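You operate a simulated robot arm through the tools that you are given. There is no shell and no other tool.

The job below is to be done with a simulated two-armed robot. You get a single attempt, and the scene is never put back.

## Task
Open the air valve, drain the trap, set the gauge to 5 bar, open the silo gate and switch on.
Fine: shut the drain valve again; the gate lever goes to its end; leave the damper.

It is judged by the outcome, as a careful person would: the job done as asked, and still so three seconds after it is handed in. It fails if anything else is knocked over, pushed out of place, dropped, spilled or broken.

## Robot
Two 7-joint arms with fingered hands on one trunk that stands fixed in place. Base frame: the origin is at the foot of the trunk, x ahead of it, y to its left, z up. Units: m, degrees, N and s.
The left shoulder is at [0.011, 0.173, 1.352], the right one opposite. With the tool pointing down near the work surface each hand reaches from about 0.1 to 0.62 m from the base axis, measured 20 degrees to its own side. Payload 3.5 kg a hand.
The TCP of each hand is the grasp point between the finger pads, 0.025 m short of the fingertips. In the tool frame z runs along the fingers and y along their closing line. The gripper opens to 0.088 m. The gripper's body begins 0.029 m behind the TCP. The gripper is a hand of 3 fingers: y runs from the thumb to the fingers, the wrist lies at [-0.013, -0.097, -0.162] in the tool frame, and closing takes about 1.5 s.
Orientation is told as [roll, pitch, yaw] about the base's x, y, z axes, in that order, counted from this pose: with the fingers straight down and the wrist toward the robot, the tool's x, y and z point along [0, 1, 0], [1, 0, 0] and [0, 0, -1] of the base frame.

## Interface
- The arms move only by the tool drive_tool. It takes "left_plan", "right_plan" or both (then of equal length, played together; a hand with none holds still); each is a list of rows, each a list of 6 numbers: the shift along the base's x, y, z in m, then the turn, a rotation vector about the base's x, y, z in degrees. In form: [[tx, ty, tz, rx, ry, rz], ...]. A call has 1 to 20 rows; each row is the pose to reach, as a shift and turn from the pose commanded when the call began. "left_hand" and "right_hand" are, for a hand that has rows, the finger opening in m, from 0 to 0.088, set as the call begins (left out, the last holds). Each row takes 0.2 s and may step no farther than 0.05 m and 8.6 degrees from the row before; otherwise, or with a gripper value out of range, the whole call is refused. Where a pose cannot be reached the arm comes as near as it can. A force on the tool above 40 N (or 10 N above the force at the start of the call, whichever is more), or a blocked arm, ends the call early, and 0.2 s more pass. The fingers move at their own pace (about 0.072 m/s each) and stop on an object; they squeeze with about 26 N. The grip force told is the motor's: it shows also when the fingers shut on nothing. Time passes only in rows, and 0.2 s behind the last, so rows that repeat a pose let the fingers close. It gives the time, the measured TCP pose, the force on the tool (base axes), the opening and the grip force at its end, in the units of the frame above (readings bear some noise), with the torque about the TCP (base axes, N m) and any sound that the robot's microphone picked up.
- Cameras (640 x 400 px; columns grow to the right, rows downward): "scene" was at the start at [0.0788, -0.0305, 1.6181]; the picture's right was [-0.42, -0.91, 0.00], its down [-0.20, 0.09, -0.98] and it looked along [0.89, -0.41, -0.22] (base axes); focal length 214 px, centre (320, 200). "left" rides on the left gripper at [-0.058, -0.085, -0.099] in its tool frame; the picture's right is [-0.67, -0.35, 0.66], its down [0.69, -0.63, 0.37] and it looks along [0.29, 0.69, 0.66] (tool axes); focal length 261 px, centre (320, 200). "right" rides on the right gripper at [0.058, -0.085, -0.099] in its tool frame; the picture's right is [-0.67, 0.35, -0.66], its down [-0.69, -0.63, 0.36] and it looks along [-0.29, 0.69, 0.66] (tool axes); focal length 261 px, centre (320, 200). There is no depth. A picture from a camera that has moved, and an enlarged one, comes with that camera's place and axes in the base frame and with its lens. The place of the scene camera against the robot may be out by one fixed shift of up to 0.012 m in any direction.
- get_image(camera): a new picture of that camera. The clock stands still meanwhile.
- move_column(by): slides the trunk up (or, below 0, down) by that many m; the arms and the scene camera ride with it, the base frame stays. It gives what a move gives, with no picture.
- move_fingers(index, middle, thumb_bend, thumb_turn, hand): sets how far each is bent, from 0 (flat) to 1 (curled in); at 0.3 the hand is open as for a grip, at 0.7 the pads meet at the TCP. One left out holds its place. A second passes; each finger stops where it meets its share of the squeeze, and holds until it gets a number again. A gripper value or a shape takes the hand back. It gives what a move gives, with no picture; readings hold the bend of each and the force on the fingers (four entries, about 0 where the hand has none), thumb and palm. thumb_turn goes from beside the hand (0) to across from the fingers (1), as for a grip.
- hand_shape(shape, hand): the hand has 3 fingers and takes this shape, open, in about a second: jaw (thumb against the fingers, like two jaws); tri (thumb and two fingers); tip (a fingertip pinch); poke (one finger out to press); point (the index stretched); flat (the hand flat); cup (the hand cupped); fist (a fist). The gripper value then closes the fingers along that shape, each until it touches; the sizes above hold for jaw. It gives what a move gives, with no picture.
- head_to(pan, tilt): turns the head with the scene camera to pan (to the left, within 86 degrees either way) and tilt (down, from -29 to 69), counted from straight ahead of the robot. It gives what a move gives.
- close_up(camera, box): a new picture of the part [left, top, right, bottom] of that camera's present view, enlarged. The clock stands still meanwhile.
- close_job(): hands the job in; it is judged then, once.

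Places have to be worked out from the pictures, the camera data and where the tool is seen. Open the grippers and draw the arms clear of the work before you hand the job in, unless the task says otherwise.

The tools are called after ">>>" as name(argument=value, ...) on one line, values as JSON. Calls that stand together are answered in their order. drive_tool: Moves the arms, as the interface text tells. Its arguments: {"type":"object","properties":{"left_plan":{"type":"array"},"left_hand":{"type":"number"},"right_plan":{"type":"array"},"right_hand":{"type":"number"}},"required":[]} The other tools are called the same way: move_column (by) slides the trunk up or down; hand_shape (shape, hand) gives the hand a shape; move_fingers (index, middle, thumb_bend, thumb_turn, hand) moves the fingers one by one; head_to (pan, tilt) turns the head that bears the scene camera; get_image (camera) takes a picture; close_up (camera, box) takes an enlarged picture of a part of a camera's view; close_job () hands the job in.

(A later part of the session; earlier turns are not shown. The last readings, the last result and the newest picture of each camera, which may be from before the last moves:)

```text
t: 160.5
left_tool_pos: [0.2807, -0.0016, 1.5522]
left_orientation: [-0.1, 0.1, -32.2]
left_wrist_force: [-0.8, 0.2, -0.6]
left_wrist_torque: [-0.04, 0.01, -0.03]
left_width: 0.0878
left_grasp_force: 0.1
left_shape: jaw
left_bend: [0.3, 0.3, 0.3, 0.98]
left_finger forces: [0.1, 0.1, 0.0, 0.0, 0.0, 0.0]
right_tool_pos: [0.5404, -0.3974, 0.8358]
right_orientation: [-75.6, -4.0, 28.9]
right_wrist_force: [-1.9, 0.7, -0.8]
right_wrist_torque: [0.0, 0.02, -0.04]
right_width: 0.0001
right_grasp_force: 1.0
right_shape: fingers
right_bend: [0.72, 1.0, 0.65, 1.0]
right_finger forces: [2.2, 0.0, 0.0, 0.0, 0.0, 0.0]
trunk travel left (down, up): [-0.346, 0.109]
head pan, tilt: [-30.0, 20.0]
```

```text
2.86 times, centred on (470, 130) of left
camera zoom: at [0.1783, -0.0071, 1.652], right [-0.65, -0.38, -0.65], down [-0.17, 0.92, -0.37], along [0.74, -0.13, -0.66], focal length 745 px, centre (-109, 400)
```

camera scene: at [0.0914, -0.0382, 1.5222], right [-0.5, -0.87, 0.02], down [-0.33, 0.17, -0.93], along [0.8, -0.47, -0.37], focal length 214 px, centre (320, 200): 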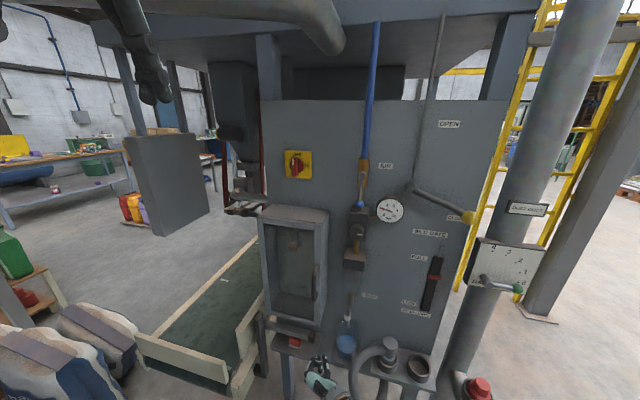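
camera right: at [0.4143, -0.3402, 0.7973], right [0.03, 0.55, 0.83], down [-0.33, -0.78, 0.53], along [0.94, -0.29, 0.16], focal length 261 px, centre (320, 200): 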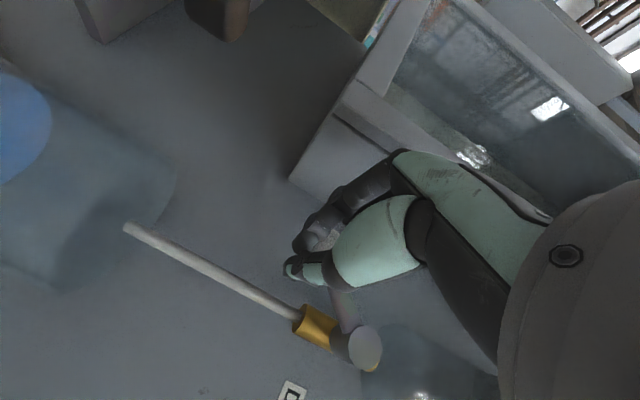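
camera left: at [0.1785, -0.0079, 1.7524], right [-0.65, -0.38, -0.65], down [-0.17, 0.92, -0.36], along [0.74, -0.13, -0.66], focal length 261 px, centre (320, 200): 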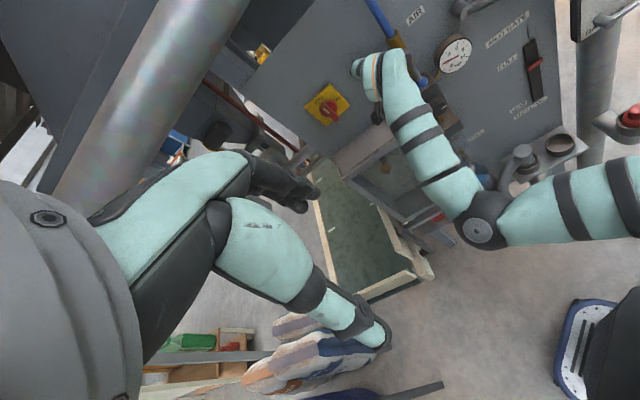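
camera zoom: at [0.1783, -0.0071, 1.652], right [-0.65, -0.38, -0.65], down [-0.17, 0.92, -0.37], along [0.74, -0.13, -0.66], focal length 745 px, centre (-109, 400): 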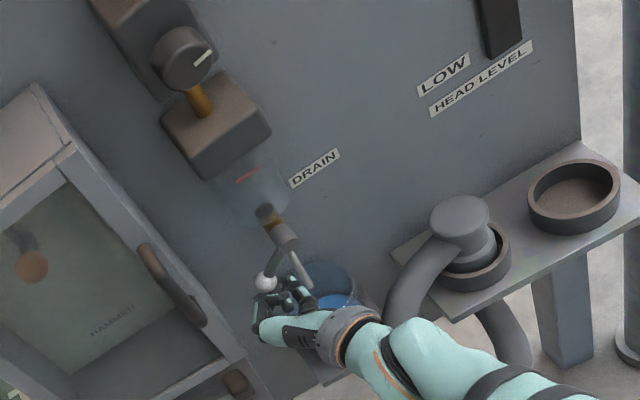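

The lever is closing (2 N, about halfway). I continue left-up to bring it to horizontal.

>>> drive_tool(right_plan=[[0.0057, 0.0051, 0.008, 0, 0, 0], [0.0085, 0.0076, 0.016, 0, 0, 0], [0.0094, 0.0084, 0.024, 0, 0, 0], [0.0094, 0.0084, 0.031, 0, 0, 0], [0.0094, 0.0084, 0.037, 0, 0, 0]])

>>> get_image(camera="right")

>>> close_up(camera="left", box=[400, 60, 540, 200])

```text
t: 161.7
left_tool_pos: [0.2799, -0.0019, 1.5519]
left_orientation: [0.0, 0.1, -32.0]
left_wrist_force: [0.3, 0.6, -0.1]
left_wrist_torque: [-0.02, 0.03, 0.0]
left_width: 0.0879
left_grasp_force: 0.1
left_shape: jaw
left_bend: [0.3, 0.3, 0.3, 0.98]
left_finger forces: [0.1, 0.1, 0.0, 0.0, 0.0, 0.0]
right_tool_pos: [0.5488, -0.3891, 0.8717]
right_orientation: [-75.5, -3.9, 28.8]
right_wrist_force: [-1.6, 1.1, -0.8]
right_wrist_torque: [0.04, 0.01, 0.01]
right_width: 0.0001
right_grasp_force: 0.9
right_shape: fingers
right_bend: [0.72, 1.0, 0.65, 1.0]
right_finger forces: [2.1, 0.0, 0.0, 0.0, 0.0, 0.0]
trunk travel left (down, up): [-0.346, 0.109]
head pan, tilt: [-30.0, 20.0]
```

```text
taken
camera right: at [0.4227, -0.332, 0.8337], right [0.03, 0.55, 0.83], down [-0.33, -0.78, 0.53], along [0.94, -0.29, 0.16], focal length 261 px, centre (320, 200)
```

right: 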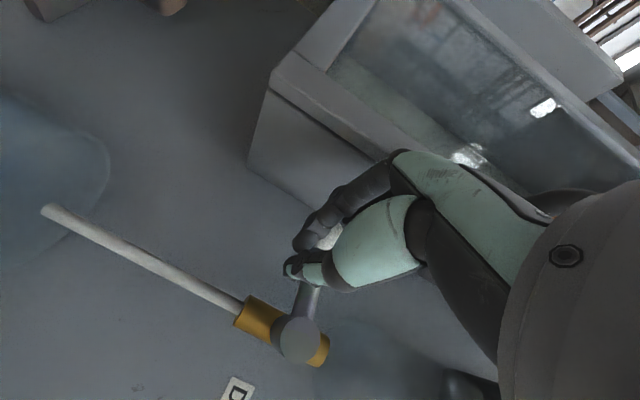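

```text
2.86 times, centred on (470, 130) of left
camera zoom: at [0.1777, -0.0077, 1.6521], right [-0.65, -0.38, -0.65], down [-0.17, 0.92, -0.36], along [0.74, -0.13, -0.66], focal length 745 px, centre (-109, 400)
```

zoom: 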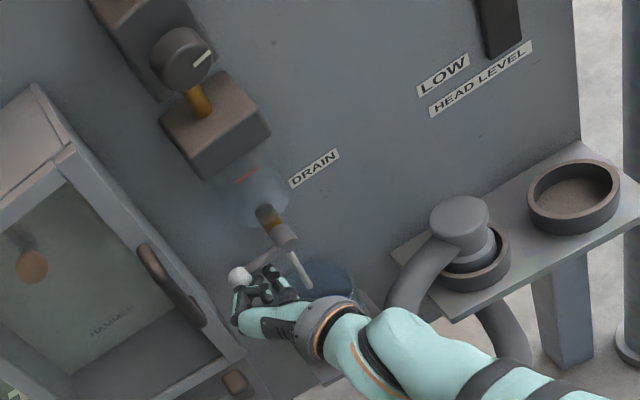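

The lever is nearly horizontal, perhaps 10° short. I push up further until it meets its stop.

>>> drive_tool(right_plan=[[0, 0, 0.005, 0, 0, 0], [0, 0, 0.01, 0, 0, 0], [0, 0, 0.015, 0, 0, 0]])

>>> get_image(camera="right")

>>> close_up(camera="left", box=[400, 60, 540, 200])

```text
t: 162.5
left_tool_pos: [0.2805, -0.0021, 1.5518]
left_orientation: [0.1, 0.3, -32.0]
left_wrist_force: [-0.1, 0.3, 0.8]
left_wrist_torque: [0.01, 0.01, -0.01]
left_width: 0.0876
left_grasp_force: 0.0
left_shape: jaw
left_bend: [0.3, 0.3, 0.3, 0.98]
left_finger forces: [0.0, 0.0, 0.0, 0.1, 0.1, 0.0]
right_tool_pos: [0.5469, -0.3892, 0.8852]
right_orientation: [-75.5, -4.0, 28.9]
right_wrist_force: [-5.0, 6.5, -9.2]
right_wrist_torque: [0.12, 0.11, 0.06]
right_width: 0.0001
right_grasp_force: 5.9
right_shape: fingers
right_bend: [0.72, 1.0, 0.65, 1.0]
right_finger forces: [8.5, 0.0, 0.0, 0.0, 3.2, 0.0]
trunk travel left (down, up): [-0.346, 0.109]
head pan, tilt: [-30.0, 20.0]
```

```text
taken
camera right: at [0.4223, -0.332, 0.8478], right [0.03, 0.55, 0.84], down [-0.33, -0.78, 0.53], along [0.94, -0.29, 0.16], focal length 261 px, centre (320, 200)
```

right: 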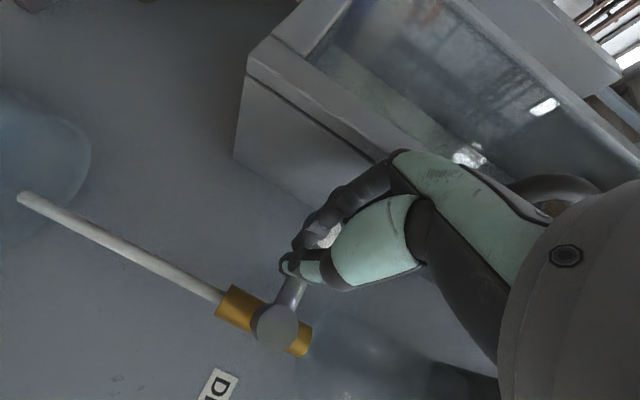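

```text
2.86 times, centred on (470, 130) of left
camera zoom: at [0.1784, -0.0078, 1.6518], right [-0.65, -0.38, -0.65], down [-0.17, 0.92, -0.36], along [0.74, -0.13, -0.66], focal length 745 px, centre (-109, 400)
```

zoom: 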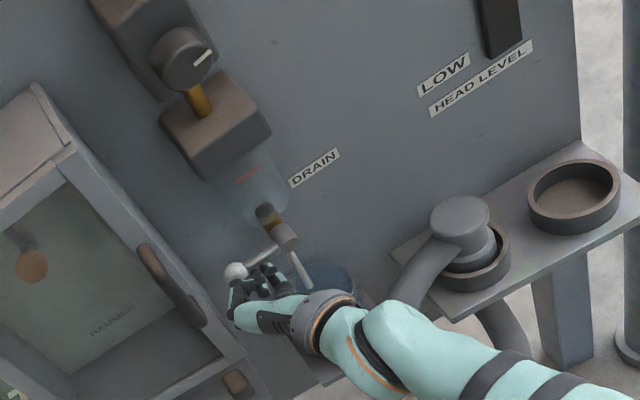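

About 12 N now: the drain lever is at its closed stop, horizontal. I lower the probe slightly, and back straight out.

>>> drive_tool(right_plan=[[0, 0, -0.01, 0, 0, 0], [-0.015, 0.017, -0.014, 0, 0, 0], [-0.04, 0.045, -0.014, 0, 0, 0], [-0.065, 0.073, -0.01, 0, 0, 0]])

>>> get_image(camera="right")

>>> close_up(camera="scene", box=[310, 190, 450, 370])

```text
t: 163.7
left_tool_pos: [0.28, -0.0031, 1.5531]
left_orientation: [0.0, 0.3, -32.1]
left_wrist_force: [-0.2, 0.3, -0.2]
left_wrist_torque: [0.0, 0.0, -0.01]
left_width: 0.0879
left_grasp_force: 0.1
left_shape: jaw
left_bend: [0.3, 0.3, 0.3, 0.98]
left_finger forces: [0.0, 0.0, 0.0, 0.0, 0.0, 0.0]
right_tool_pos: [0.4865, -0.3873, 0.8998]
right_orientation: [-84.0, -0.1, 28.4]
right_wrist_force: [0.0, 0.8, 0.7]
right_wrist_torque: [0.02, -0.03, 0.02]
right_width: 0.0
right_grasp_force: 0.1
right_shape: fingers
right_bend: [0.72, 1.0, 0.65, 1.0]
right_finger forces: [0.0, 0.0, 0.1, 0.0, 0.0, 0.0]
trunk travel left (down, up): [-0.346, 0.109]
head pan, tilt: [-30.0, 20.0]
stopped in row 4 (right hand): the arm was blocked; the commanded pose is now the measured one
```

```text
taken
camera right: at [0.3629, -0.3345, 0.8519], right [0.03, 0.68, 0.73], down [-0.35, -0.68, 0.64], along [0.94, -0.27, 0.22], focal length 261 px, centre (320, 200)
```

right: 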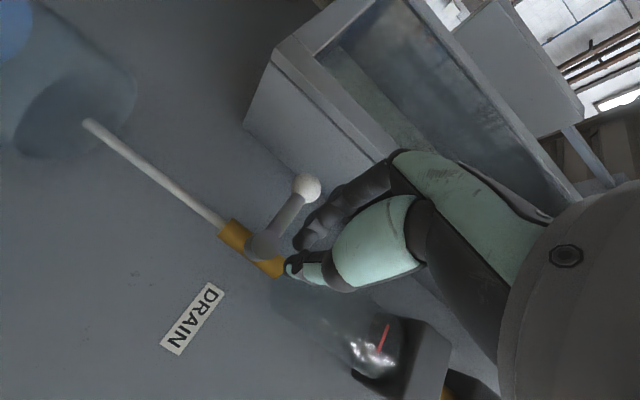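

```text
2.22 times, centred on (380, 280) of scene
camera zoom: at [0.0911, -0.0385, 1.5223], right [-0.5, -0.87, 0.02], down [-0.33, 0.17, -0.93], along [0.8, -0.47, -0.37], focal length 477 px, centre (187, 22)
```

zoom: 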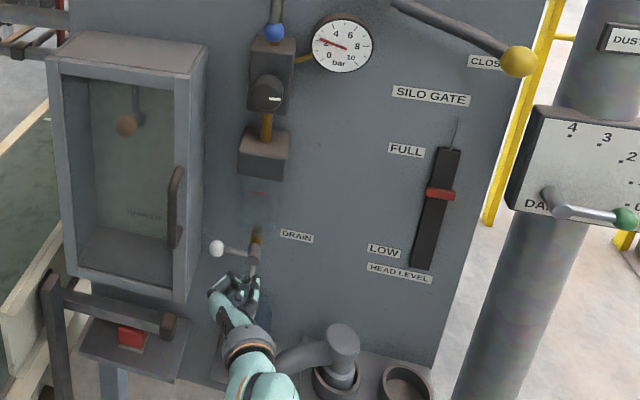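

The drain valve is shut (lever perpendicular, bowl empty). The last retract step was cut off; I check the arm's posture before moving on.

>>> get_image(camera="scene")

>>> get_image(camera="left")

```text
taken
camera scene: at [0.0911, -0.0385, 1.5223], right [-0.5, -0.87, 0.02], down [-0.33, 0.17, -0.93], along [0.8, -0.47, -0.37], focal length 214 px, centre (320, 200)
```

scene: 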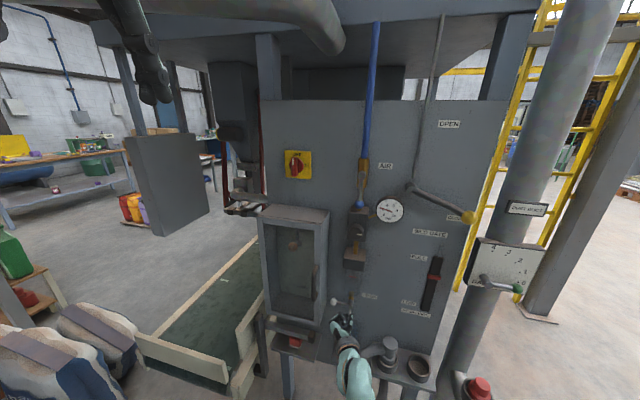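

```text
taken
camera left: at [0.1777, -0.0083, 1.652], right [-0.65, -0.38, -0.65], down [-0.17, 0.92, -0.36], along [0.74, -0.13, -0.66], focal length 261 px, centre (320, 200)
```

left: 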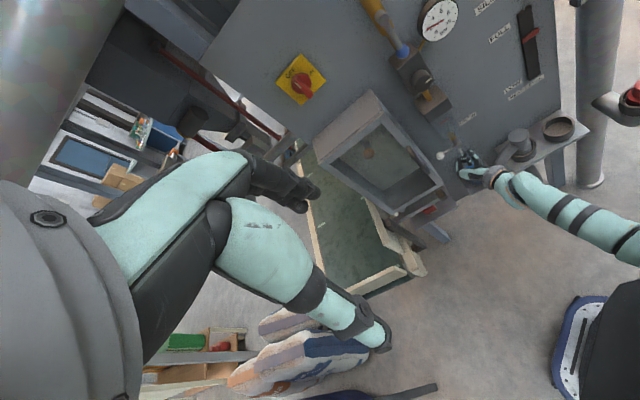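

The hand is clear of everything at out 0.13. I go back to the proven free pose (0.42,-0.247,0.88, heading −37°) in small steps.

>>> drive_tool(right_plan=[[-0.012, 0.02, 0, 0, 0, 0], [-0.025, 0.045, -0.003, 0, 0, 5], [-0.036, 0.07, -0.006, 0, 0, 10], [-0.047, 0.095, -0.01, 0, 0, 15], [-0.058, 0.12, -0.014, 0, 0, 20], [-0.066, 0.14, -0.018, 0, 0, 24]])

>>> get_image(camera="scene")

```text
t: 164.6
left_tool_pos: [0.2797, -0.0033, 1.5517]
left_orientation: [-0.2, 0.2, -32.2]
left_wrist_force: [1.1, 0.2, -0.4]
left_wrist_torque: [-0.02, 0.03, -0.02]
left_width: 0.0876
left_grasp_force: 0.1
left_shape: jaw
left_bend: [0.3, 0.3, 0.3, 0.98]
left_finger forces: [0.0, 0.0, 0.0, 0.0, 0.0, 0.0]
right_tool_pos: [0.516, -0.2723, 0.9743]
right_orientation: [-90.0, -8.9, 43.8]
right_wrist_force: [-0.6, -0.1, -0.1]
right_wrist_torque: [0.01, 0.03, 0.01]
right_width: 0.0
right_grasp_force: 0.2
right_shape: fingers
right_bend: [0.72, 1.0, 0.65, 1.0]
right_finger forces: [0.0, 0.0, 0.1, 0.0, 0.0, 0.1]
trunk travel left (down, up): [-0.346, 0.109]
head pan, tilt: [-30.0, 20.0]
stopped in row 4 (right hand): the arm was blocked; the commanded pose is now the measured one
```

```text
taken
camera scene: at [0.0919, -0.0376, 1.5222], right [-0.5, -0.87, 0.02], down [-0.33, 0.17, -0.93], along [0.8, -0.47, -0.37], focal length 214 px, centre (320, 200)
```

scene: 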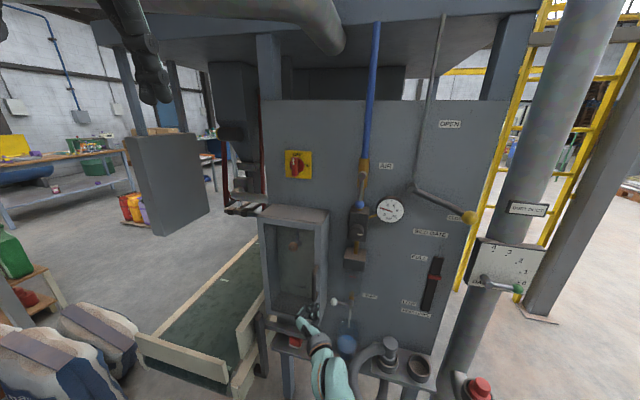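

The hand is now squarely facing the panel (heading −46°, level). I go up and right to a standoff in front of the regulator knob: (0.438,-0.341,1.20).

>>> drive_tool(right_plan=[[-0.02, 0.01, 0.03, 0, 0, 0], [-0.04, 0.01, 0.065, 0, 0, 0], [-0.05, 0, 0.1, 0, 0, 0], [-0.06, -0.02, 0.14, 0, 0, 0], [-0.07, -0.045, 0.18, 0, 0, 0], [-0.078, -0.069, 0.215, 0, 0, 0], [-0.078, -0.069, 0.226, 0, 0, 0]])

>>> get_image(camera="scene")

>>> get_image(camera="right")

```text
t: 166.2
left_tool_pos: [0.2809, -0.0031, 1.5513]
left_orientation: [-0.1, 0.1, -32.1]
left_wrist_force: [-0.6, 1.2, -0.4]
left_wrist_torque: [0.01, -0.02, 0.0]
left_width: 0.0879
left_grasp_force: 0.1
left_shape: jaw
left_bend: [0.3, 0.3, 0.3, 0.98]
left_finger forces: [0.0, 0.0, 0.0, 0.0, 0.0, 0.0]
right_tool_pos: [0.4376, -0.3406, 1.2006]
right_orientation: [-89.9, -8.8, 43.8]
right_wrist_force: [-0.2, 0.8, -0.5]
right_wrist_torque: [0.01, -0.01, 0.01]
right_width: 0.0
right_grasp_force: 0.1
right_shape: fingers
right_bend: [0.72, 1.0, 0.65, 1.0]
right_finger forces: [0.0, 0.1, 0.0, 0.0, 0.0, 0.0]
trunk travel left (down, up): [-0.346, 0.109]
head pan, tilt: [-30.0, 20.0]
```

```text
taken
camera scene: at [0.0915, -0.0377, 1.5222], right [-0.5, -0.87, 0.02], down [-0.33, 0.17, -0.93], along [0.8, -0.47, -0.37], focal length 214 px, centre (320, 200)
```

scene: 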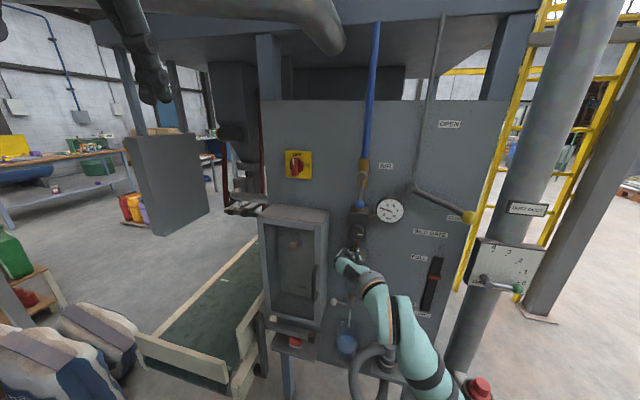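

```text
taken
camera right: at [0.3139, -0.3222, 1.13], right [-0.28, 0.64, 0.71], down [-0.27, -0.77, 0.58], along [0.92, -0.03, 0.39], focal length 261 px, centre (320, 200)
```

right: 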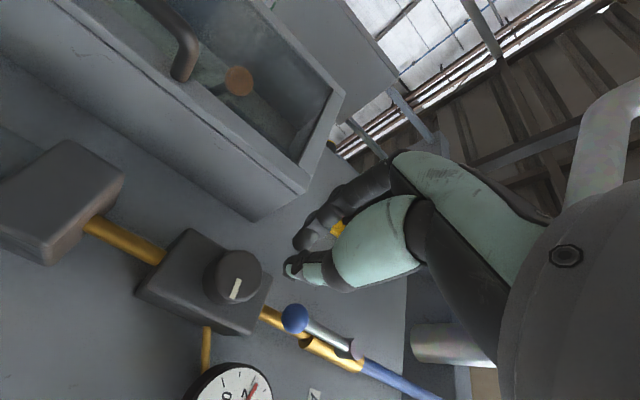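

Perfect pose: the knob is straight ahead at (0.510,-0.4215,1.200). I open the hand as a jaw for gripping the knob and zoom on the gauge.

>>> hand_shape(hand="right", shape="jaw")

>>> close_up(camera="scene", box=[340, 180, 440, 260])

>>> get_image(camera="right")

```text
t: 167.1
left_tool_pos: [0.2808, -0.0032, 1.5519]
left_orientation: [-0.1, 0.1, -32.2]
left_wrist_force: [0.7, -0.4, 0.6]
left_wrist_torque: [0.03, 0.02, 0.01]
left_width: 0.0878
left_grasp_force: 0.1
left_shape: jaw
left_bend: [0.3, 0.3, 0.3, 0.98]
left_finger forces: [0.1, 0.0, 0.0, 0.0, 0.0, 0.1]
right_tool_pos: [0.4366, -0.3426, 1.2009]
right_orientation: [-90.0, -8.7, 43.8]
right_wrist_force: [0.6, 0.2, -0.1]
right_wrist_torque: [0.01, 0.01, -0.01]
right_width: 0.0874
right_grasp_force: 0.0
right_shape: jaw
right_bend: [0.3, 0.3, 0.3, 0.98]
right_finger forces: [0.0, 0.1, 0.1, 0.0, 0.0, 0.0]
trunk travel left (down, up): [-0.346, 0.109]
head pan, tilt: [-30.0, 20.0]
```

```text
5.00 times, centred on (390, 220) of scene
camera zoom: at [0.0911, -0.0383, 1.5223], right [-0.5, -0.87, 0.02], down [-0.33, 0.17, -0.93], along [0.8, -0.47, -0.37], focal length 1072 px, centre (-30, 100)
```

zoom: 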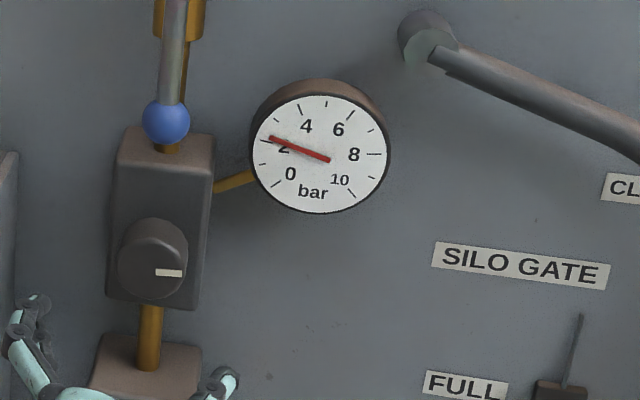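

```text
taken
camera right: at [0.3138, -0.3226, 1.1294], right [-0.28, 0.64, 0.72], down [-0.27, -0.77, 0.58], along [0.92, -0.03, 0.39], focal length 261 px, centre (320, 200)
```

right: 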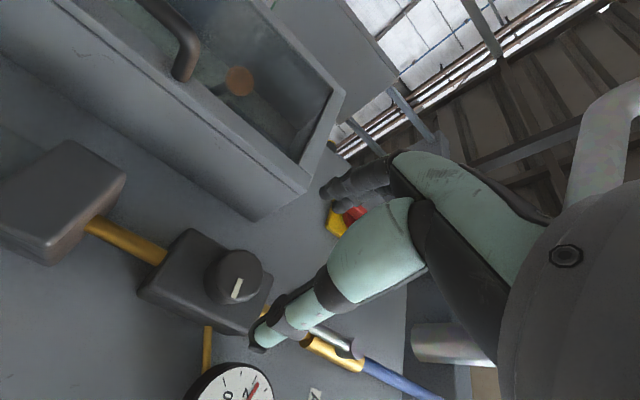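

The gauge reads 2.0 bar. I move in around the knob with the hand open (TCP to out≈0.097).

>>> drive_tool(right_plan=[[0.0235, -0.0252, 0, 0, 0, 0], [0.047, -0.0502, 0, 0, 0, 0], [0.0703, -0.0753, 0, 0, 0, 0]], right_hand=0.088)

>>> get_image(camera="right")

>>> close_up(camera="scene", box=[320, 180, 440, 276])

>>> close_up(camera="left", box=[340, 0, 500, 130])

```text
t: 167.9
left_tool_pos: [0.2812, -0.0039, 1.5522]
left_orientation: [0.0, 0.2, -32.2]
left_wrist_force: [-1.2, 0.4, 0.2]
left_wrist_torque: [0.0, 0.0, 0.01]
left_width: 0.0879
left_grasp_force: 0.1
left_shape: jaw
left_bend: [0.3, 0.3, 0.3, 0.98]
left_finger forces: [0.0, 0.0, 0.0, 0.0, 0.0, 0.1]
right_tool_pos: [0.5061, -0.4185, 1.199]
right_orientation: [-89.9, -8.8, 43.8]
right_wrist_force: [0.4, -1.1, -0.4]
right_wrist_torque: [0.01, 0.0, 0.01]
right_width: 0.0876
right_grasp_force: 0.0
right_shape: jaw
right_bend: [0.3, 0.3, 0.3, 0.98]
right_finger forces: [0.0, 0.0, 0.1, 0.0, 0.0, 0.0]
trunk travel left (down, up): [-0.346, 0.109]
head pan, tilt: [-30.0, 20.0]
```

```text
taken
camera right: at [0.3828, -0.3991, 1.1284], right [-0.28, 0.64, 0.72], down [-0.27, -0.77, 0.58], along [0.92, -0.03, 0.39], focal length 261 px, centre (320, 200)
```

right: 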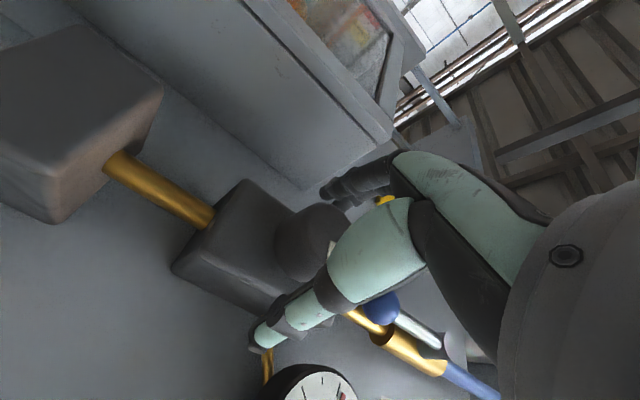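

```text
4.17 times, centred on (380, 228) of scene
camera zoom: at [0.0914, -0.0393, 1.5222], right [-0.5, -0.87, 0.02], down [-0.33, 0.17, -0.93], along [0.8, -0.47, -0.37], focal length 894 px, centre (70, 83)
```

zoom: 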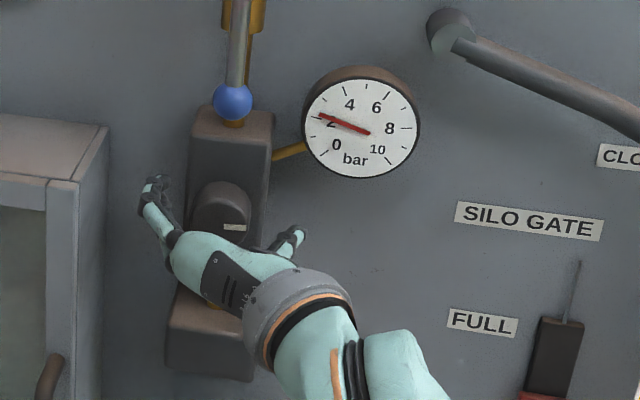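

```text
3.08 times, centred on (420, 65) of left
camera zoom: at [0.178, -0.0091, 1.652], right [-0.65, -0.38, -0.65], down [-0.17, 0.92, -0.36], along [0.74, -0.13, -0.66], focal length 802 px, centre (12, 615)
```

zoom: 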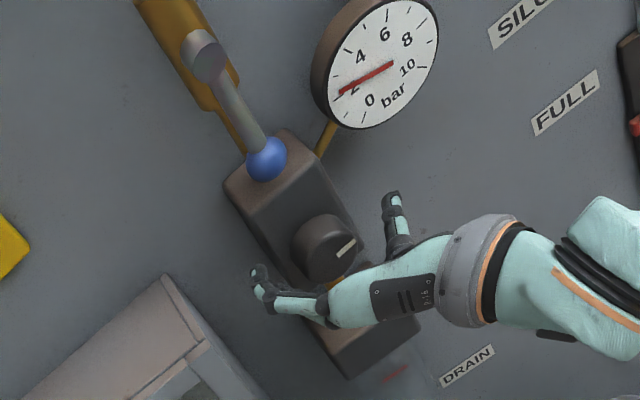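

Both views show the knob centred between fingers and thumb. I go 8 mm deeper and close the grip.

>>> drive_tool(right_plan=[[0.0053, -0.006, 0, 0, 0, 0], [0.0053, -0.006, 0, 0, 0, 0]])

>>> drive_tool(right_plan=[[0, 0, 0, 0, 0, 0], [0, 0, 0, 0, 0, 0], [0, 0, 0, 0, 0, 0], [0, 0, 0, 0, 0, 0], [0, 0, 0, 0, 0, 0], [0, 0, 0, 0, 0, 0]], right_hand=0.0)

>>> close_up(camera="left", box=[340, 0, 500, 130])

```text
t: 168.5
left_tool_pos: [0.2805, -0.0037, 1.5523]
left_orientation: [0.0, 0.0, -32.1]
left_wrist_force: [0.3, 1.0, -0.6]
left_wrist_torque: [0.02, 0.03, 0.01]
left_width: 0.0877
left_grasp_force: 0.0
left_shape: jaw
left_bend: [0.3, 0.3, 0.3, 0.98]
left_finger forces: [0.0, 0.0, 0.1, 0.0, 0.0, 0.0]
right_tool_pos: [0.5104, -0.4238, 1.1994]
right_orientation: [-90.0, -8.8, 43.8]
right_wrist_force: [0.1, -0.1, 1.5]
right_wrist_torque: [0.01, 0.0, 0.0]
right_width: 0.0878
right_grasp_force: 0.1
right_shape: jaw
right_bend: [0.3, 0.3, 0.3, 0.98]
right_finger forces: [0.1, 0.0, 0.0, 0.0, 0.1, 0.0]
trunk travel left (down, up): [-0.346, 0.109]
head pan, tilt: [-30.0, 20.0]
```

```text
t: 169.9
left_tool_pos: [0.2814, -0.0051, 1.5524]
left_orientation: [0.0, 0.1, -32.0]
left_wrist_force: [-0.1, -0.4, 0.6]
left_wrist_torque: [-0.01, 0.01, -0.01]
left_width: 0.0877
left_grasp_force: 0.1
left_shape: jaw
left_bend: [0.3, 0.3, 0.3, 0.98]
left_finger forces: [0.0, 0.1, 0.1, 0.0, 0.0, 0.0]
right_tool_pos: [0.5124, -0.4244, 1.1991]
right_orientation: [-90.0, -8.8, 43.8]
right_wrist_force: [5.2, -6.0, 1.4]
right_wrist_torque: [0.0, -0.02, -0.11]
right_width: 0.0319
right_grasp_force: 26.2
right_shape: jaw
right_bend: [0.74, 0.5, 0.74, 1.0]
right_finger forces: [14.4, 7.9, 0.1, 0.1, 23.4, 0.1]
trunk travel left (down, up): [-0.346, 0.109]
head pan, tilt: [-30.0, 20.0]
```

```text
3.08 times, centred on (420, 65) of left
camera zoom: at [0.1794, -0.0099, 1.6519], right [-0.65, -0.38, -0.65], down [-0.17, 0.92, -0.36], along [0.74, -0.13, -0.66], focal length 802 px, centre (12, 615)
```

zoom: 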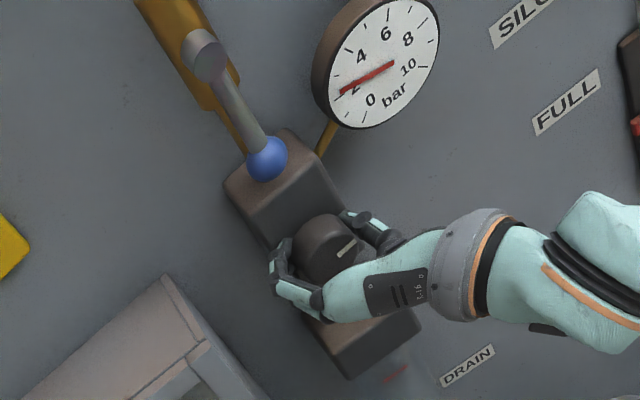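

The knob is gripped firmly (26 N). I turn it clockwise about its axis by 16° and watch the gauge.

>>> drive_tool(right_plan=[[0, 0, 0, 2.7, -3, 0], [0, 0, 0, 5.3, -6, 0], [0, 0, 0, 8, -9, 0], [0, 0, 0, 10.6, -12, 0]])

>>> close_up(camera="left", box=[340, 0, 500, 130])

```text
t: 170.9
left_tool_pos: [0.2823, -0.006, 1.5512]
left_orientation: [-0.1, 0.2, -32.1]
left_wrist_force: [0.3, 0.0, -0.9]
left_wrist_torque: [0.01, 0.02, 0.0]
left_width: 0.0877
left_grasp_force: 0.0
left_shape: jaw
left_bend: [0.3, 0.3, 0.3, 0.98]
left_finger forces: [0.0, 0.1, 0.0, 0.0, 0.0, 0.0]
right_tool_pos: [0.5134, -0.4242, 1.1977]
right_orientation: [-90.7, -25.0, 43.8]
right_wrist_force: [1.5, -4.3, -5.1]
right_wrist_torque: [0.09, 0.16, -0.12]
right_width: 0.0316
right_grasp_force: 25.3
right_shape: jaw
right_bend: [0.74, 0.51, 0.74, 1.0]
right_finger forces: [14.6, 6.8, 0.1, 0.1, 23.6, 0.0]
trunk travel left (down, up): [-0.346, 0.109]
head pan, tilt: [-30.0, 20.0]
```

```text
3.08 times, centred on (420, 65) of left
camera zoom: at [0.1798, -0.01, 1.6518], right [-0.65, -0.38, -0.65], down [-0.17, 0.92, -0.36], along [0.74, -0.13, -0.66], focal length 802 px, centre (12, 615)
```

zoom: 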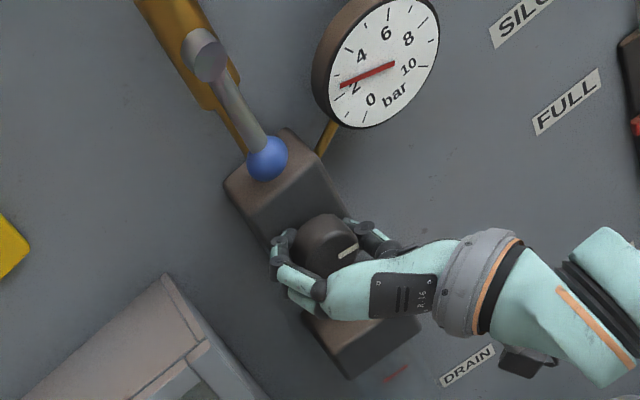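

The gauge rose about 0.3 bar for 16°. I continue turning clockwise in steps.

>>> drive_tool(right_plan=[[0, 0, 0, 4, -4.5, 0], [0, 0, 0, 8, -9, 0], [0, 0, 0, 12, -13.4, 0], [0, 0, 0, 16, -17.9, 0]])

>>> close_up(camera="left", box=[340, 0, 500, 130])

```text
t: 171.9
left_tool_pos: [0.2826, -0.0051, 1.5509]
left_orientation: [-0.1, 0.3, -32.0]
left_wrist_force: [0.3, 0.6, 0.9]
left_wrist_torque: [0.01, 0.0, -0.01]
left_width: 0.088
left_grasp_force: 0.1
left_shape: jaw
left_bend: [0.3, 0.3, 0.3, 0.98]
left_finger forces: [0.1, 0.0, 0.1, 0.1, 0.0, 0.0]
right_tool_pos: [0.5141, -0.425, 1.1979]
right_orientation: [-91.9, -48.8, 44.7]
right_wrist_force: [1.8, -1.4, -7.5]
right_wrist_torque: [0.17, 0.24, -0.08]
right_width: 0.0318
right_grasp_force: 25.5
right_shape: jaw
right_bend: [0.75, 0.51, 0.74, 1.0]
right_finger forces: [15.6, 6.7, 0.0, 0.0, 23.6, 0.0]
trunk travel left (down, up): [-0.346, 0.109]
head pan, tilt: [-30.0, 20.0]
```

```text
3.08 times, centred on (420, 65) of left
camera zoom: at [0.1807, -0.0094, 1.6517], right [-0.65, -0.38, -0.65], down [-0.17, 0.92, -0.36], along [0.74, -0.13, -0.66], focal length 802 px, centre (12, 615)
```

zoom: 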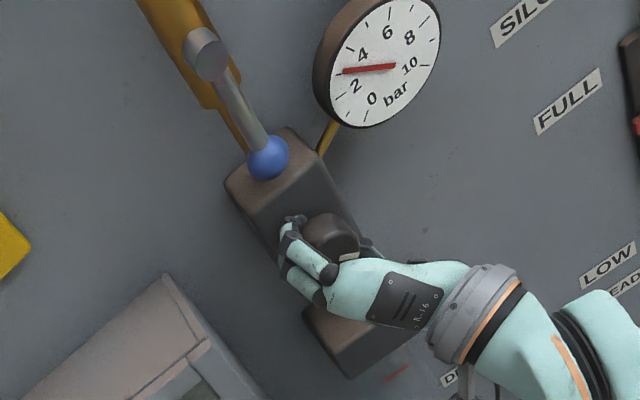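

Now about 3 bar after 40°. I continue another 24°.

>>> drive_tool(right_plan=[[0, 0, 0, 4, -4.5, 0], [0, 0, 0, 8, -9, 0], [0, 0, 0, 12, -13.4, 0], [0, 0, 0, 16, -17.9, 0]])

>>> close_up(camera="left", box=[340, 0, 500, 130])

```text
t: 172.9
left_tool_pos: [0.2839, -0.0029, 1.551]
left_orientation: [0.0, 0.2, -32.1]
left_wrist_force: [0.2, -0.4, -0.2]
left_wrist_torque: [0.05, 0.03, -0.01]
left_width: 0.0878
left_grasp_force: 0.0
left_shape: jaw
left_bend: [0.3, 0.3, 0.3, 0.98]
left_finger forces: [0.0, 0.0, 0.0, 0.0, 0.0, 0.1]
right_tool_pos: [0.5161, -0.4235, 1.1992]
right_orientation: [-95.9, -72.8, 48.2]
right_wrist_force: [1.7, 4.4, -11.9]
right_wrist_torque: [0.43, 0.53, -0.09]
right_width: 0.0318
right_grasp_force: 25.8
right_shape: jaw
right_bend: [0.75, 0.52, 0.74, 1.0]
right_finger forces: [16.2, 8.0, 0.0, 0.0, 37.7, 0.0]
trunk travel left (down, up): [-0.346, 0.109]
head pan, tilt: [-30.0, 20.0]
```

```text
3.08 times, centred on (420, 65) of left
camera zoom: at [0.1812, -0.008, 1.6516], right [-0.65, -0.38, -0.65], down [-0.17, 0.92, -0.36], along [0.74, -0.13, -0.66], focal length 802 px, centre (12, 615)
```

zoom: 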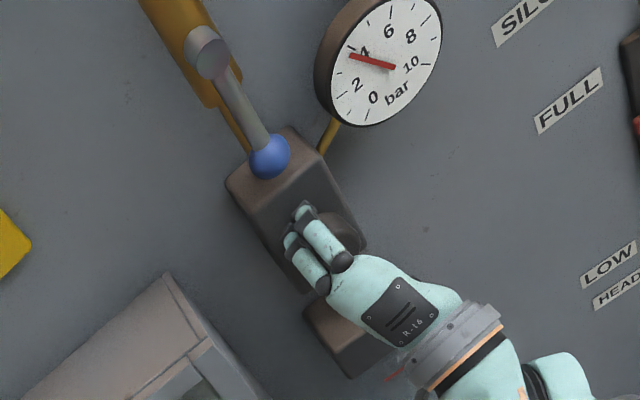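

About 3.7 bar after 64°. The wrist is near vertical now, so I release, back off, and will re-grip after rolling back.

>>> drive_tool(right_plan=[[0, 0, 0, 0, 0, 0], [0, 0, 0, 0, 0, 0], [0, 0, 0, 0, 0, 0]], right_hand=0.066)

>>> drive_tool(right_plan=[[-0.013, 0.015, 0, 0, 0, 0], [-0.027, 0.03, 0, 0, 0, 0], [-0.04, 0.045, 0, 0, 0, 0]])

>>> close_up(camera="left", box=[340, 0, 500, 130])

```text
t: 173.7
left_tool_pos: [0.2804, -0.0017, 1.5521]
left_orientation: [0.0, 0.2, -32.1]
left_wrist_force: [0.8, -0.3, -0.3]
left_wrist_torque: [0.02, 0.01, 0.0]
left_width: 0.0874
left_grasp_force: 0.1
left_shape: jaw
left_bend: [0.3, 0.3, 0.3, 0.98]
left_finger forces: [0.1, 0.0, 0.1, 0.0, 0.1, 0.1]
right_tool_pos: [0.5127, -0.4233, 1.2]
right_orientation: [-96.3, -72.7, 48.7]
right_wrist_force: [-0.5, 0.3, -0.4]
right_wrist_torque: [0.02, 0.02, 0.0]
right_width: 0.0658
right_grasp_force: 0.1
right_shape: jaw
right_bend: [0.27, 0.36, 0.54, 0.99]
right_finger forces: [0.0, 0.0, 0.0, 0.0, 0.1, 0.0]
trunk travel left (down, up): [-0.346, 0.109]
head pan, tilt: [-30.0, 20.0]
```

```text
t: 174.7
left_tool_pos: [0.2803, -0.0031, 1.5519]
left_orientation: [-0.1, 0.0, -32.0]
left_wrist_force: [-0.4, 0.8, -0.6]
left_wrist_torque: [-0.06, 0.0, 0.0]
left_width: 0.0874
left_grasp_force: 0.0
left_shape: jaw
left_bend: [0.3, 0.3, 0.3, 0.98]
left_finger forces: [0.0, 0.0, 0.1, 0.1, 0.0, 0.0]
right_tool_pos: [0.471, -0.3961, 1.2244]
right_orientation: [-109.6, -68.0, 59.5]
right_wrist_force: [0.3, -0.1, 0.4]
right_wrist_torque: [-0.01, -0.01, -0.04]
right_width: 0.0662
right_grasp_force: 0.0
right_shape: jaw
right_bend: [0.27, 0.36, 0.54, 0.99]
right_finger forces: [0.1, 0.0, 0.0, 0.0, 0.0, 0.1]
trunk travel left (down, up): [-0.346, 0.109]
head pan, tilt: [-30.0, 20.0]
stopped in row 3 (right hand): the arm was blocked; the commanded pose is now the measured one
```

```text
3.08 times, centred on (420, 65) of left
camera zoom: at [0.1779, -0.0076, 1.652], right [-0.65, -0.38, -0.65], down [-0.17, 0.92, -0.36], along [0.74, -0.13, -0.66], focal length 802 px, centre (12, 615)
```

zoom: 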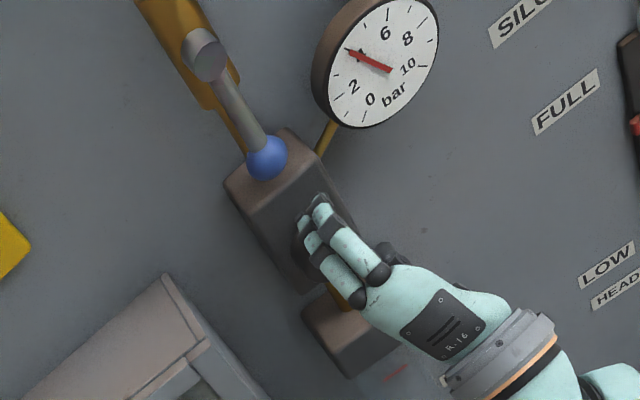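

The gauge settles near 4.0 bar. I roll the hand back to the starting angle while returning to the standoff point.

>>> drive_tool(right_plan=[[-0.006, 0.008, 0, -4.7, 6.1, -0.2], [-0.012, 0.016, -0.003, -9.3, 12.3, -0.5], [-0.018, 0.025, -0.006, -14, 18.4, -0.7], [-0.024, 0.034, -0.01, -18.7, 24.5, -0.9], [-0.028, 0.042, -0.014, -23.3, 30.7, -1.2], [-0.03, 0.05, -0.018, -28, 36.8, -1.4], [-0.032, 0.053, -0.021, -32.7, 42.9, -1.6], [-0.033, 0.0555, -0.024, -37.3, 49.1, -1.9], [-0.033, 0.0555, -0.024, -42, 55.2, -2.1]], right_hand=0.088)

>>> get_image(camera="right")

>>> close_up(camera="left", box=[340, 0, 500, 130])

>>> close_up(camera="scene", box=[340, 180, 440, 260])

```text
t: 176.7
left_tool_pos: [0.2809, -0.0034, 1.551]
left_orientation: [0.0, 0.1, -32.2]
left_wrist_force: [0.3, 0.8, 0.2]
left_wrist_torque: [-0.03, 0.0, 0.01]
left_width: 0.0878
left_grasp_force: 0.1
left_shape: jaw
left_bend: [0.3, 0.3, 0.3, 0.98]
left_finger forces: [0.1, 0.1, 0.0, 0.1, 0.0, 0.0]
right_tool_pos: [0.4381, -0.3405, 1.1981]
right_orientation: [-89.8, 0.0, 43.7]
right_wrist_force: [0.2, -0.9, -0.5]
right_wrist_torque: [-0.01, -0.03, 0.01]
right_width: 0.0873
right_grasp_force: 0.1
right_shape: jaw
right_bend: [0.3, 0.3, 0.3, 0.98]
right_finger forces: [0.0, 0.0, 0.0, 0.1, 0.0, 0.1]
trunk travel left (down, up): [-0.346, 0.109]
head pan, tilt: [-30.0, 20.0]
```

```text
taken
camera right: at [0.3076, -0.3267, 1.1409], right [-0.2, 0.71, 0.67], down [-0.2, -0.7, 0.68], along [0.96, 0.0, 0.28], focal length 261 px, centre (320, 200)
```

right: 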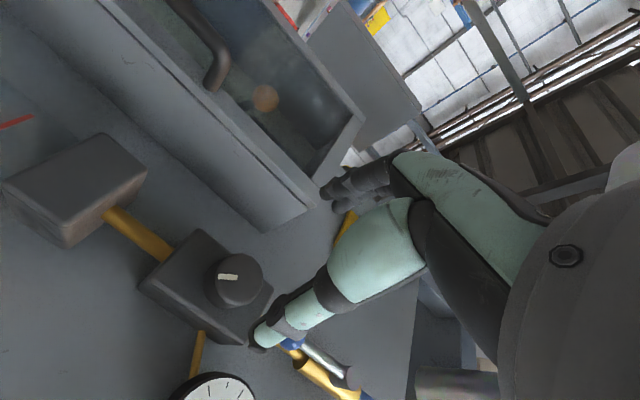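

```text
3.08 times, centred on (420, 65) of left
camera zoom: at [0.1783, -0.0079, 1.652], right [-0.65, -0.38, -0.65], down [-0.17, 0.92, -0.36], along [0.74, -0.13, -0.66], focal length 802 px, centre (12, 615)
```

zoom: 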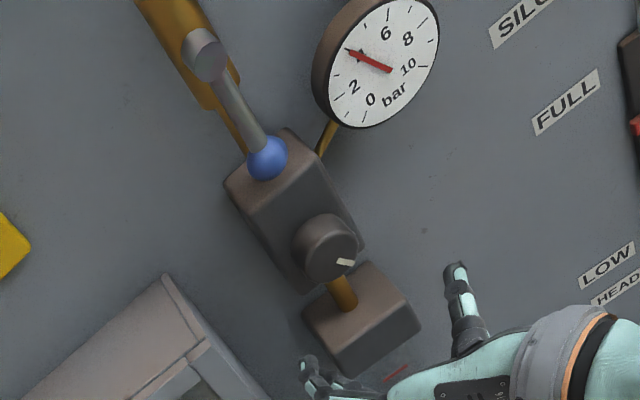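

```text
5.00 times, centred on (390, 220) of scene
camera zoom: at [0.0916, -0.0382, 1.5222], right [-0.5, -0.87, 0.02], down [-0.33, 0.17, -0.93], along [0.8, -0.47, -0.37], focal length 1072 px, centre (-30, 100)
```

zoom: 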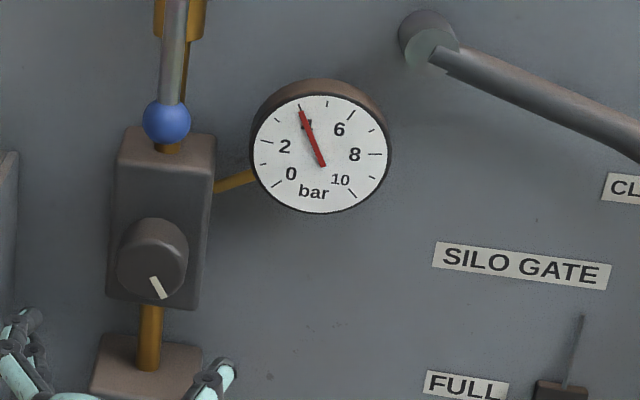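

The gauge shows 4.0 bar and the mark has turned ~60°, i.e. about 30° per bar. I re-approach the knob for one more 30° turn.

>>> drive_tool(right_plan=[[0.024, -0.028, 0.003, 0, 0, 0], [0.048, -0.0555, 0.005, 0, 0, 0], [0.0723, -0.0833, 0.005, 0, 0, 0], [0.0723, -0.0833, 0.005, 0, 0, 0]])

>>> drive_tool(right_plan=[[0, 0, 0, 0, 0, 0], [0, 0, 0, 0, 0, 0], [0, 0, 0, 0, 0, 0], [0, 0, 0, 0, 0, 0], [0, 0, 0, 0, 0, 0], [0, 0, 0, 0, 0, 0]], right_hand=0.0)

>>> drive_tool(right_plan=[[0, 0, 0, 2.7, -3, 0], [0, 0, 0, 5.3, -6, 0], [0, 0, 0, 8, -9, 0], [0, 0, 0, 10.6, -12, 0], [0, 0, 0, 10.6, -12, 0], [0, 0, 0, 10.6, -12, 0]])

>>> close_up(camera="left", box=[340, 0, 500, 130])

>>> close_up(camera="scene", box=[340, 180, 440, 260])

```text
t: 177.7
left_tool_pos: [0.2795, -0.0029, 1.5519]
left_orientation: [-0.2, 0.2, -32.1]
left_wrist_force: [-0.1, 0.2, 0.6]
left_wrist_torque: [-0.02, -0.03, -0.01]
left_width: 0.0876
left_grasp_force: 0.2
left_shape: jaw
left_bend: [0.3, 0.3, 0.3, 0.98]
left_finger forces: [0.0, 0.1, 0.0, 0.0, 0.1, 0.0]
right_tool_pos: [0.5116, -0.4237, 1.205]
right_orientation: [-89.8, 0.0, 43.8]
right_wrist_force: [-0.6, 0.4, -0.3]
right_wrist_torque: [-0.01, -0.01, 0.02]
right_width: 0.0876
right_grasp_force: 0.1
right_shape: jaw
right_bend: [0.3, 0.3, 0.3, 0.98]
right_finger forces: [0.0, 0.0, 0.0, 0.0, 0.0, 0.0]
trunk travel left (down, up): [-0.346, 0.109]
head pan, tilt: [-30.0, 20.0]
```

```text
t: 179.1
left_tool_pos: [0.282, -0.0045, 1.5513]
left_orientation: [0.1, 0.2, -32.0]
left_wrist_force: [-0.5, 0.9, 0.3]
left_wrist_torque: [-0.03, -0.05, 0.02]
left_width: 0.0877
left_grasp_force: 0.0
left_shape: jaw
left_bend: [0.3, 0.3, 0.3, 0.98]
left_finger forces: [0.0, 0.0, 0.0, 0.1, 0.1, 0.0]
right_tool_pos: [0.5129, -0.4248, 1.2033]
right_orientation: [-89.8, -0.2, 43.6]
right_wrist_force: [5.5, -7.7, 3.6]
right_wrist_torque: [0.01, -0.07, -0.13]
right_width: 0.0296
right_grasp_force: 25.7
right_shape: jaw
right_bend: [0.74, 0.53, 0.74, 1.0]
right_finger forces: [15.5, 7.7, 0.1, 0.0, 24.2, 0.0]
trunk travel left (down, up): [-0.346, 0.109]
head pan, tilt: [-30.0, 20.0]
```

```text
t: 180.5
left_tool_pos: [0.2829, -0.0064, 1.5515]
left_orientation: [0.0, 0.3, -32.0]
left_wrist_force: [-1.5, 0.3, 0.2]
left_wrist_torque: [0.03, 0.0, 0.02]
left_width: 0.0877
left_grasp_force: 0.1
left_shape: jaw
left_bend: [0.3, 0.3, 0.3, 0.98]
left_finger forces: [0.1, 0.0, 0.0, 0.0, 0.0, 0.1]
right_tool_pos: [0.5125, -0.4257, 1.2026]
right_orientation: [-90.3, -16.2, 43.7]
right_wrist_force: [6.3, -10.3, -0.2]
right_wrist_torque: [0.03, 0.04, -0.16]
right_width: 0.03
right_grasp_force: 25.7
right_shape: jaw
right_bend: [0.74, 0.53, 0.74, 1.0]
right_finger forces: [15.8, 8.1, 0.0, 0.0, 25.0, 0.0]
trunk travel left (down, up): [-0.346, 0.109]
head pan, tilt: [-30.0, 20.0]
```

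```text
3.08 times, centred on (420, 65) of left
camera zoom: at [0.1803, -0.0114, 1.6517], right [-0.65, -0.38, -0.65], down [-0.17, 0.92, -0.36], along [0.74, -0.13, -0.66], focal length 802 px, centre (12, 615)
```

zoom: 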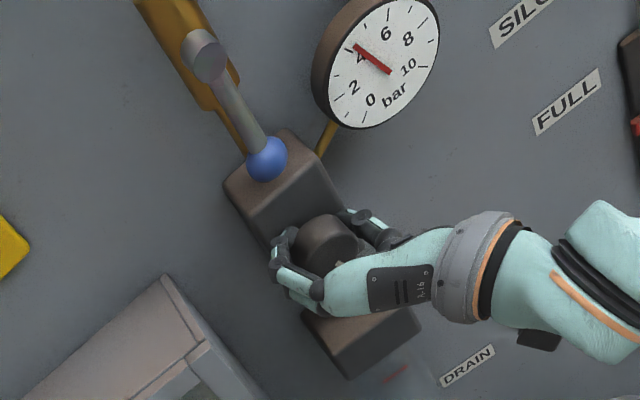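

```text
5.00 times, centred on (390, 220) of scene
camera zoom: at [0.0934, -0.0414, 1.522], right [-0.5, -0.87, 0.02], down [-0.33, 0.17, -0.93], along [0.8, -0.47, -0.37], focal length 1072 px, centre (-30, 100)
```

zoom: 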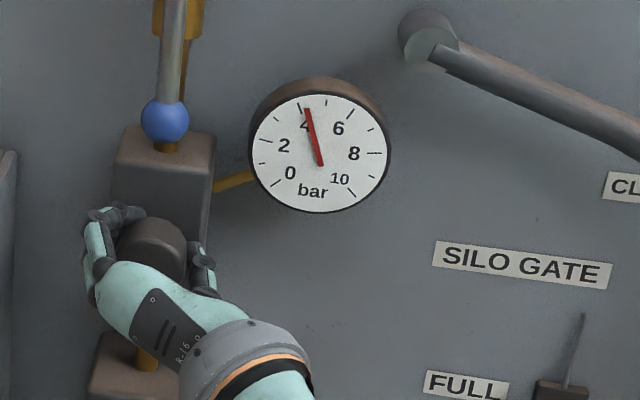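

About 4.3 bar. I turn another 16° and let the gauge settle.

>>> drive_tool(right_plan=[[0, 0, 0, 2.7, -3, 0], [0, 0, 0, 5.3, -6, 0], [0, 0, 0, 8, -9, 0], [0, 0, 0, 10.6, -12, 0], [0, 0, 0, 10.6, -12, 0], [0, 0, 0, 10.6, -12, 0], [0, 0, 0, 10.6, -12, 0]])

>>> close_up(camera="scene", box=[365, 190, 415, 230])

>>> close_up(camera="left", box=[340, 0, 500, 130])

```text
t: 182.1
left_tool_pos: [0.283, -0.0078, 1.5508]
left_orientation: [0.1, 0.3, -32.1]
left_wrist_force: [0.6, -0.8, -0.4]
left_wrist_torque: [0.04, -0.01, -0.01]
left_width: 0.0881
left_grasp_force: 0.0
left_shape: jaw
left_bend: [0.3, 0.3, 0.3, 0.98]
left_finger forces: [0.0, 0.0, 0.1, 0.1, 0.1, 0.1]
right_tool_pos: [0.5116, -0.427, 1.2008]
right_orientation: [-90.9, -32.3, 44.0]
right_wrist_force: [6.5, -10.7, -1.9]
right_wrist_torque: [0.1, 0.14, -0.17]
right_width: 0.0292
right_grasp_force: 26.2
right_shape: jaw
right_bend: [0.74, 0.53, 0.74, 1.0]
right_finger forces: [16.0, 8.6, 0.1, 0.0, 25.9, 0.1]
trunk travel left (down, up): [-0.346, 0.109]
head pan, tilt: [-30.0, 20.0]
```

```text
10.00 times, centred on (390, 210) of scene
camera zoom: at [0.0938, -0.0423, 1.5219], right [-0.5, -0.87, 0.01], down [-0.33, 0.17, -0.93], along [0.8, -0.47, -0.37], focal length 2145 px, centre (-380, 100)
```

zoom: 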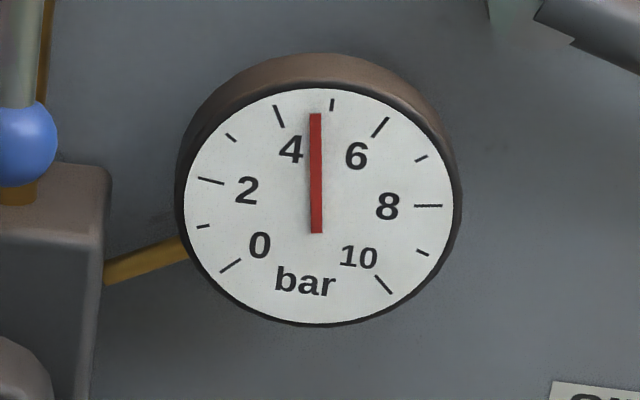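

```text
3.08 times, centred on (420, 65) of left
camera zoom: at [0.1807, -0.0123, 1.6517], right [-0.65, -0.38, -0.65], down [-0.17, 0.92, -0.36], along [0.74, -0.13, -0.66], focal length 802 px, centre (12, 615)
```

zoom: 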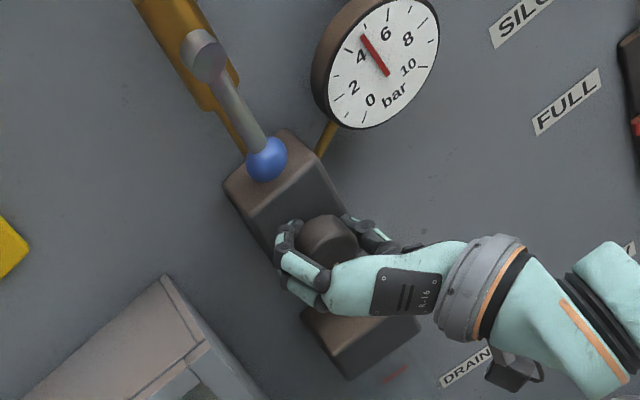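

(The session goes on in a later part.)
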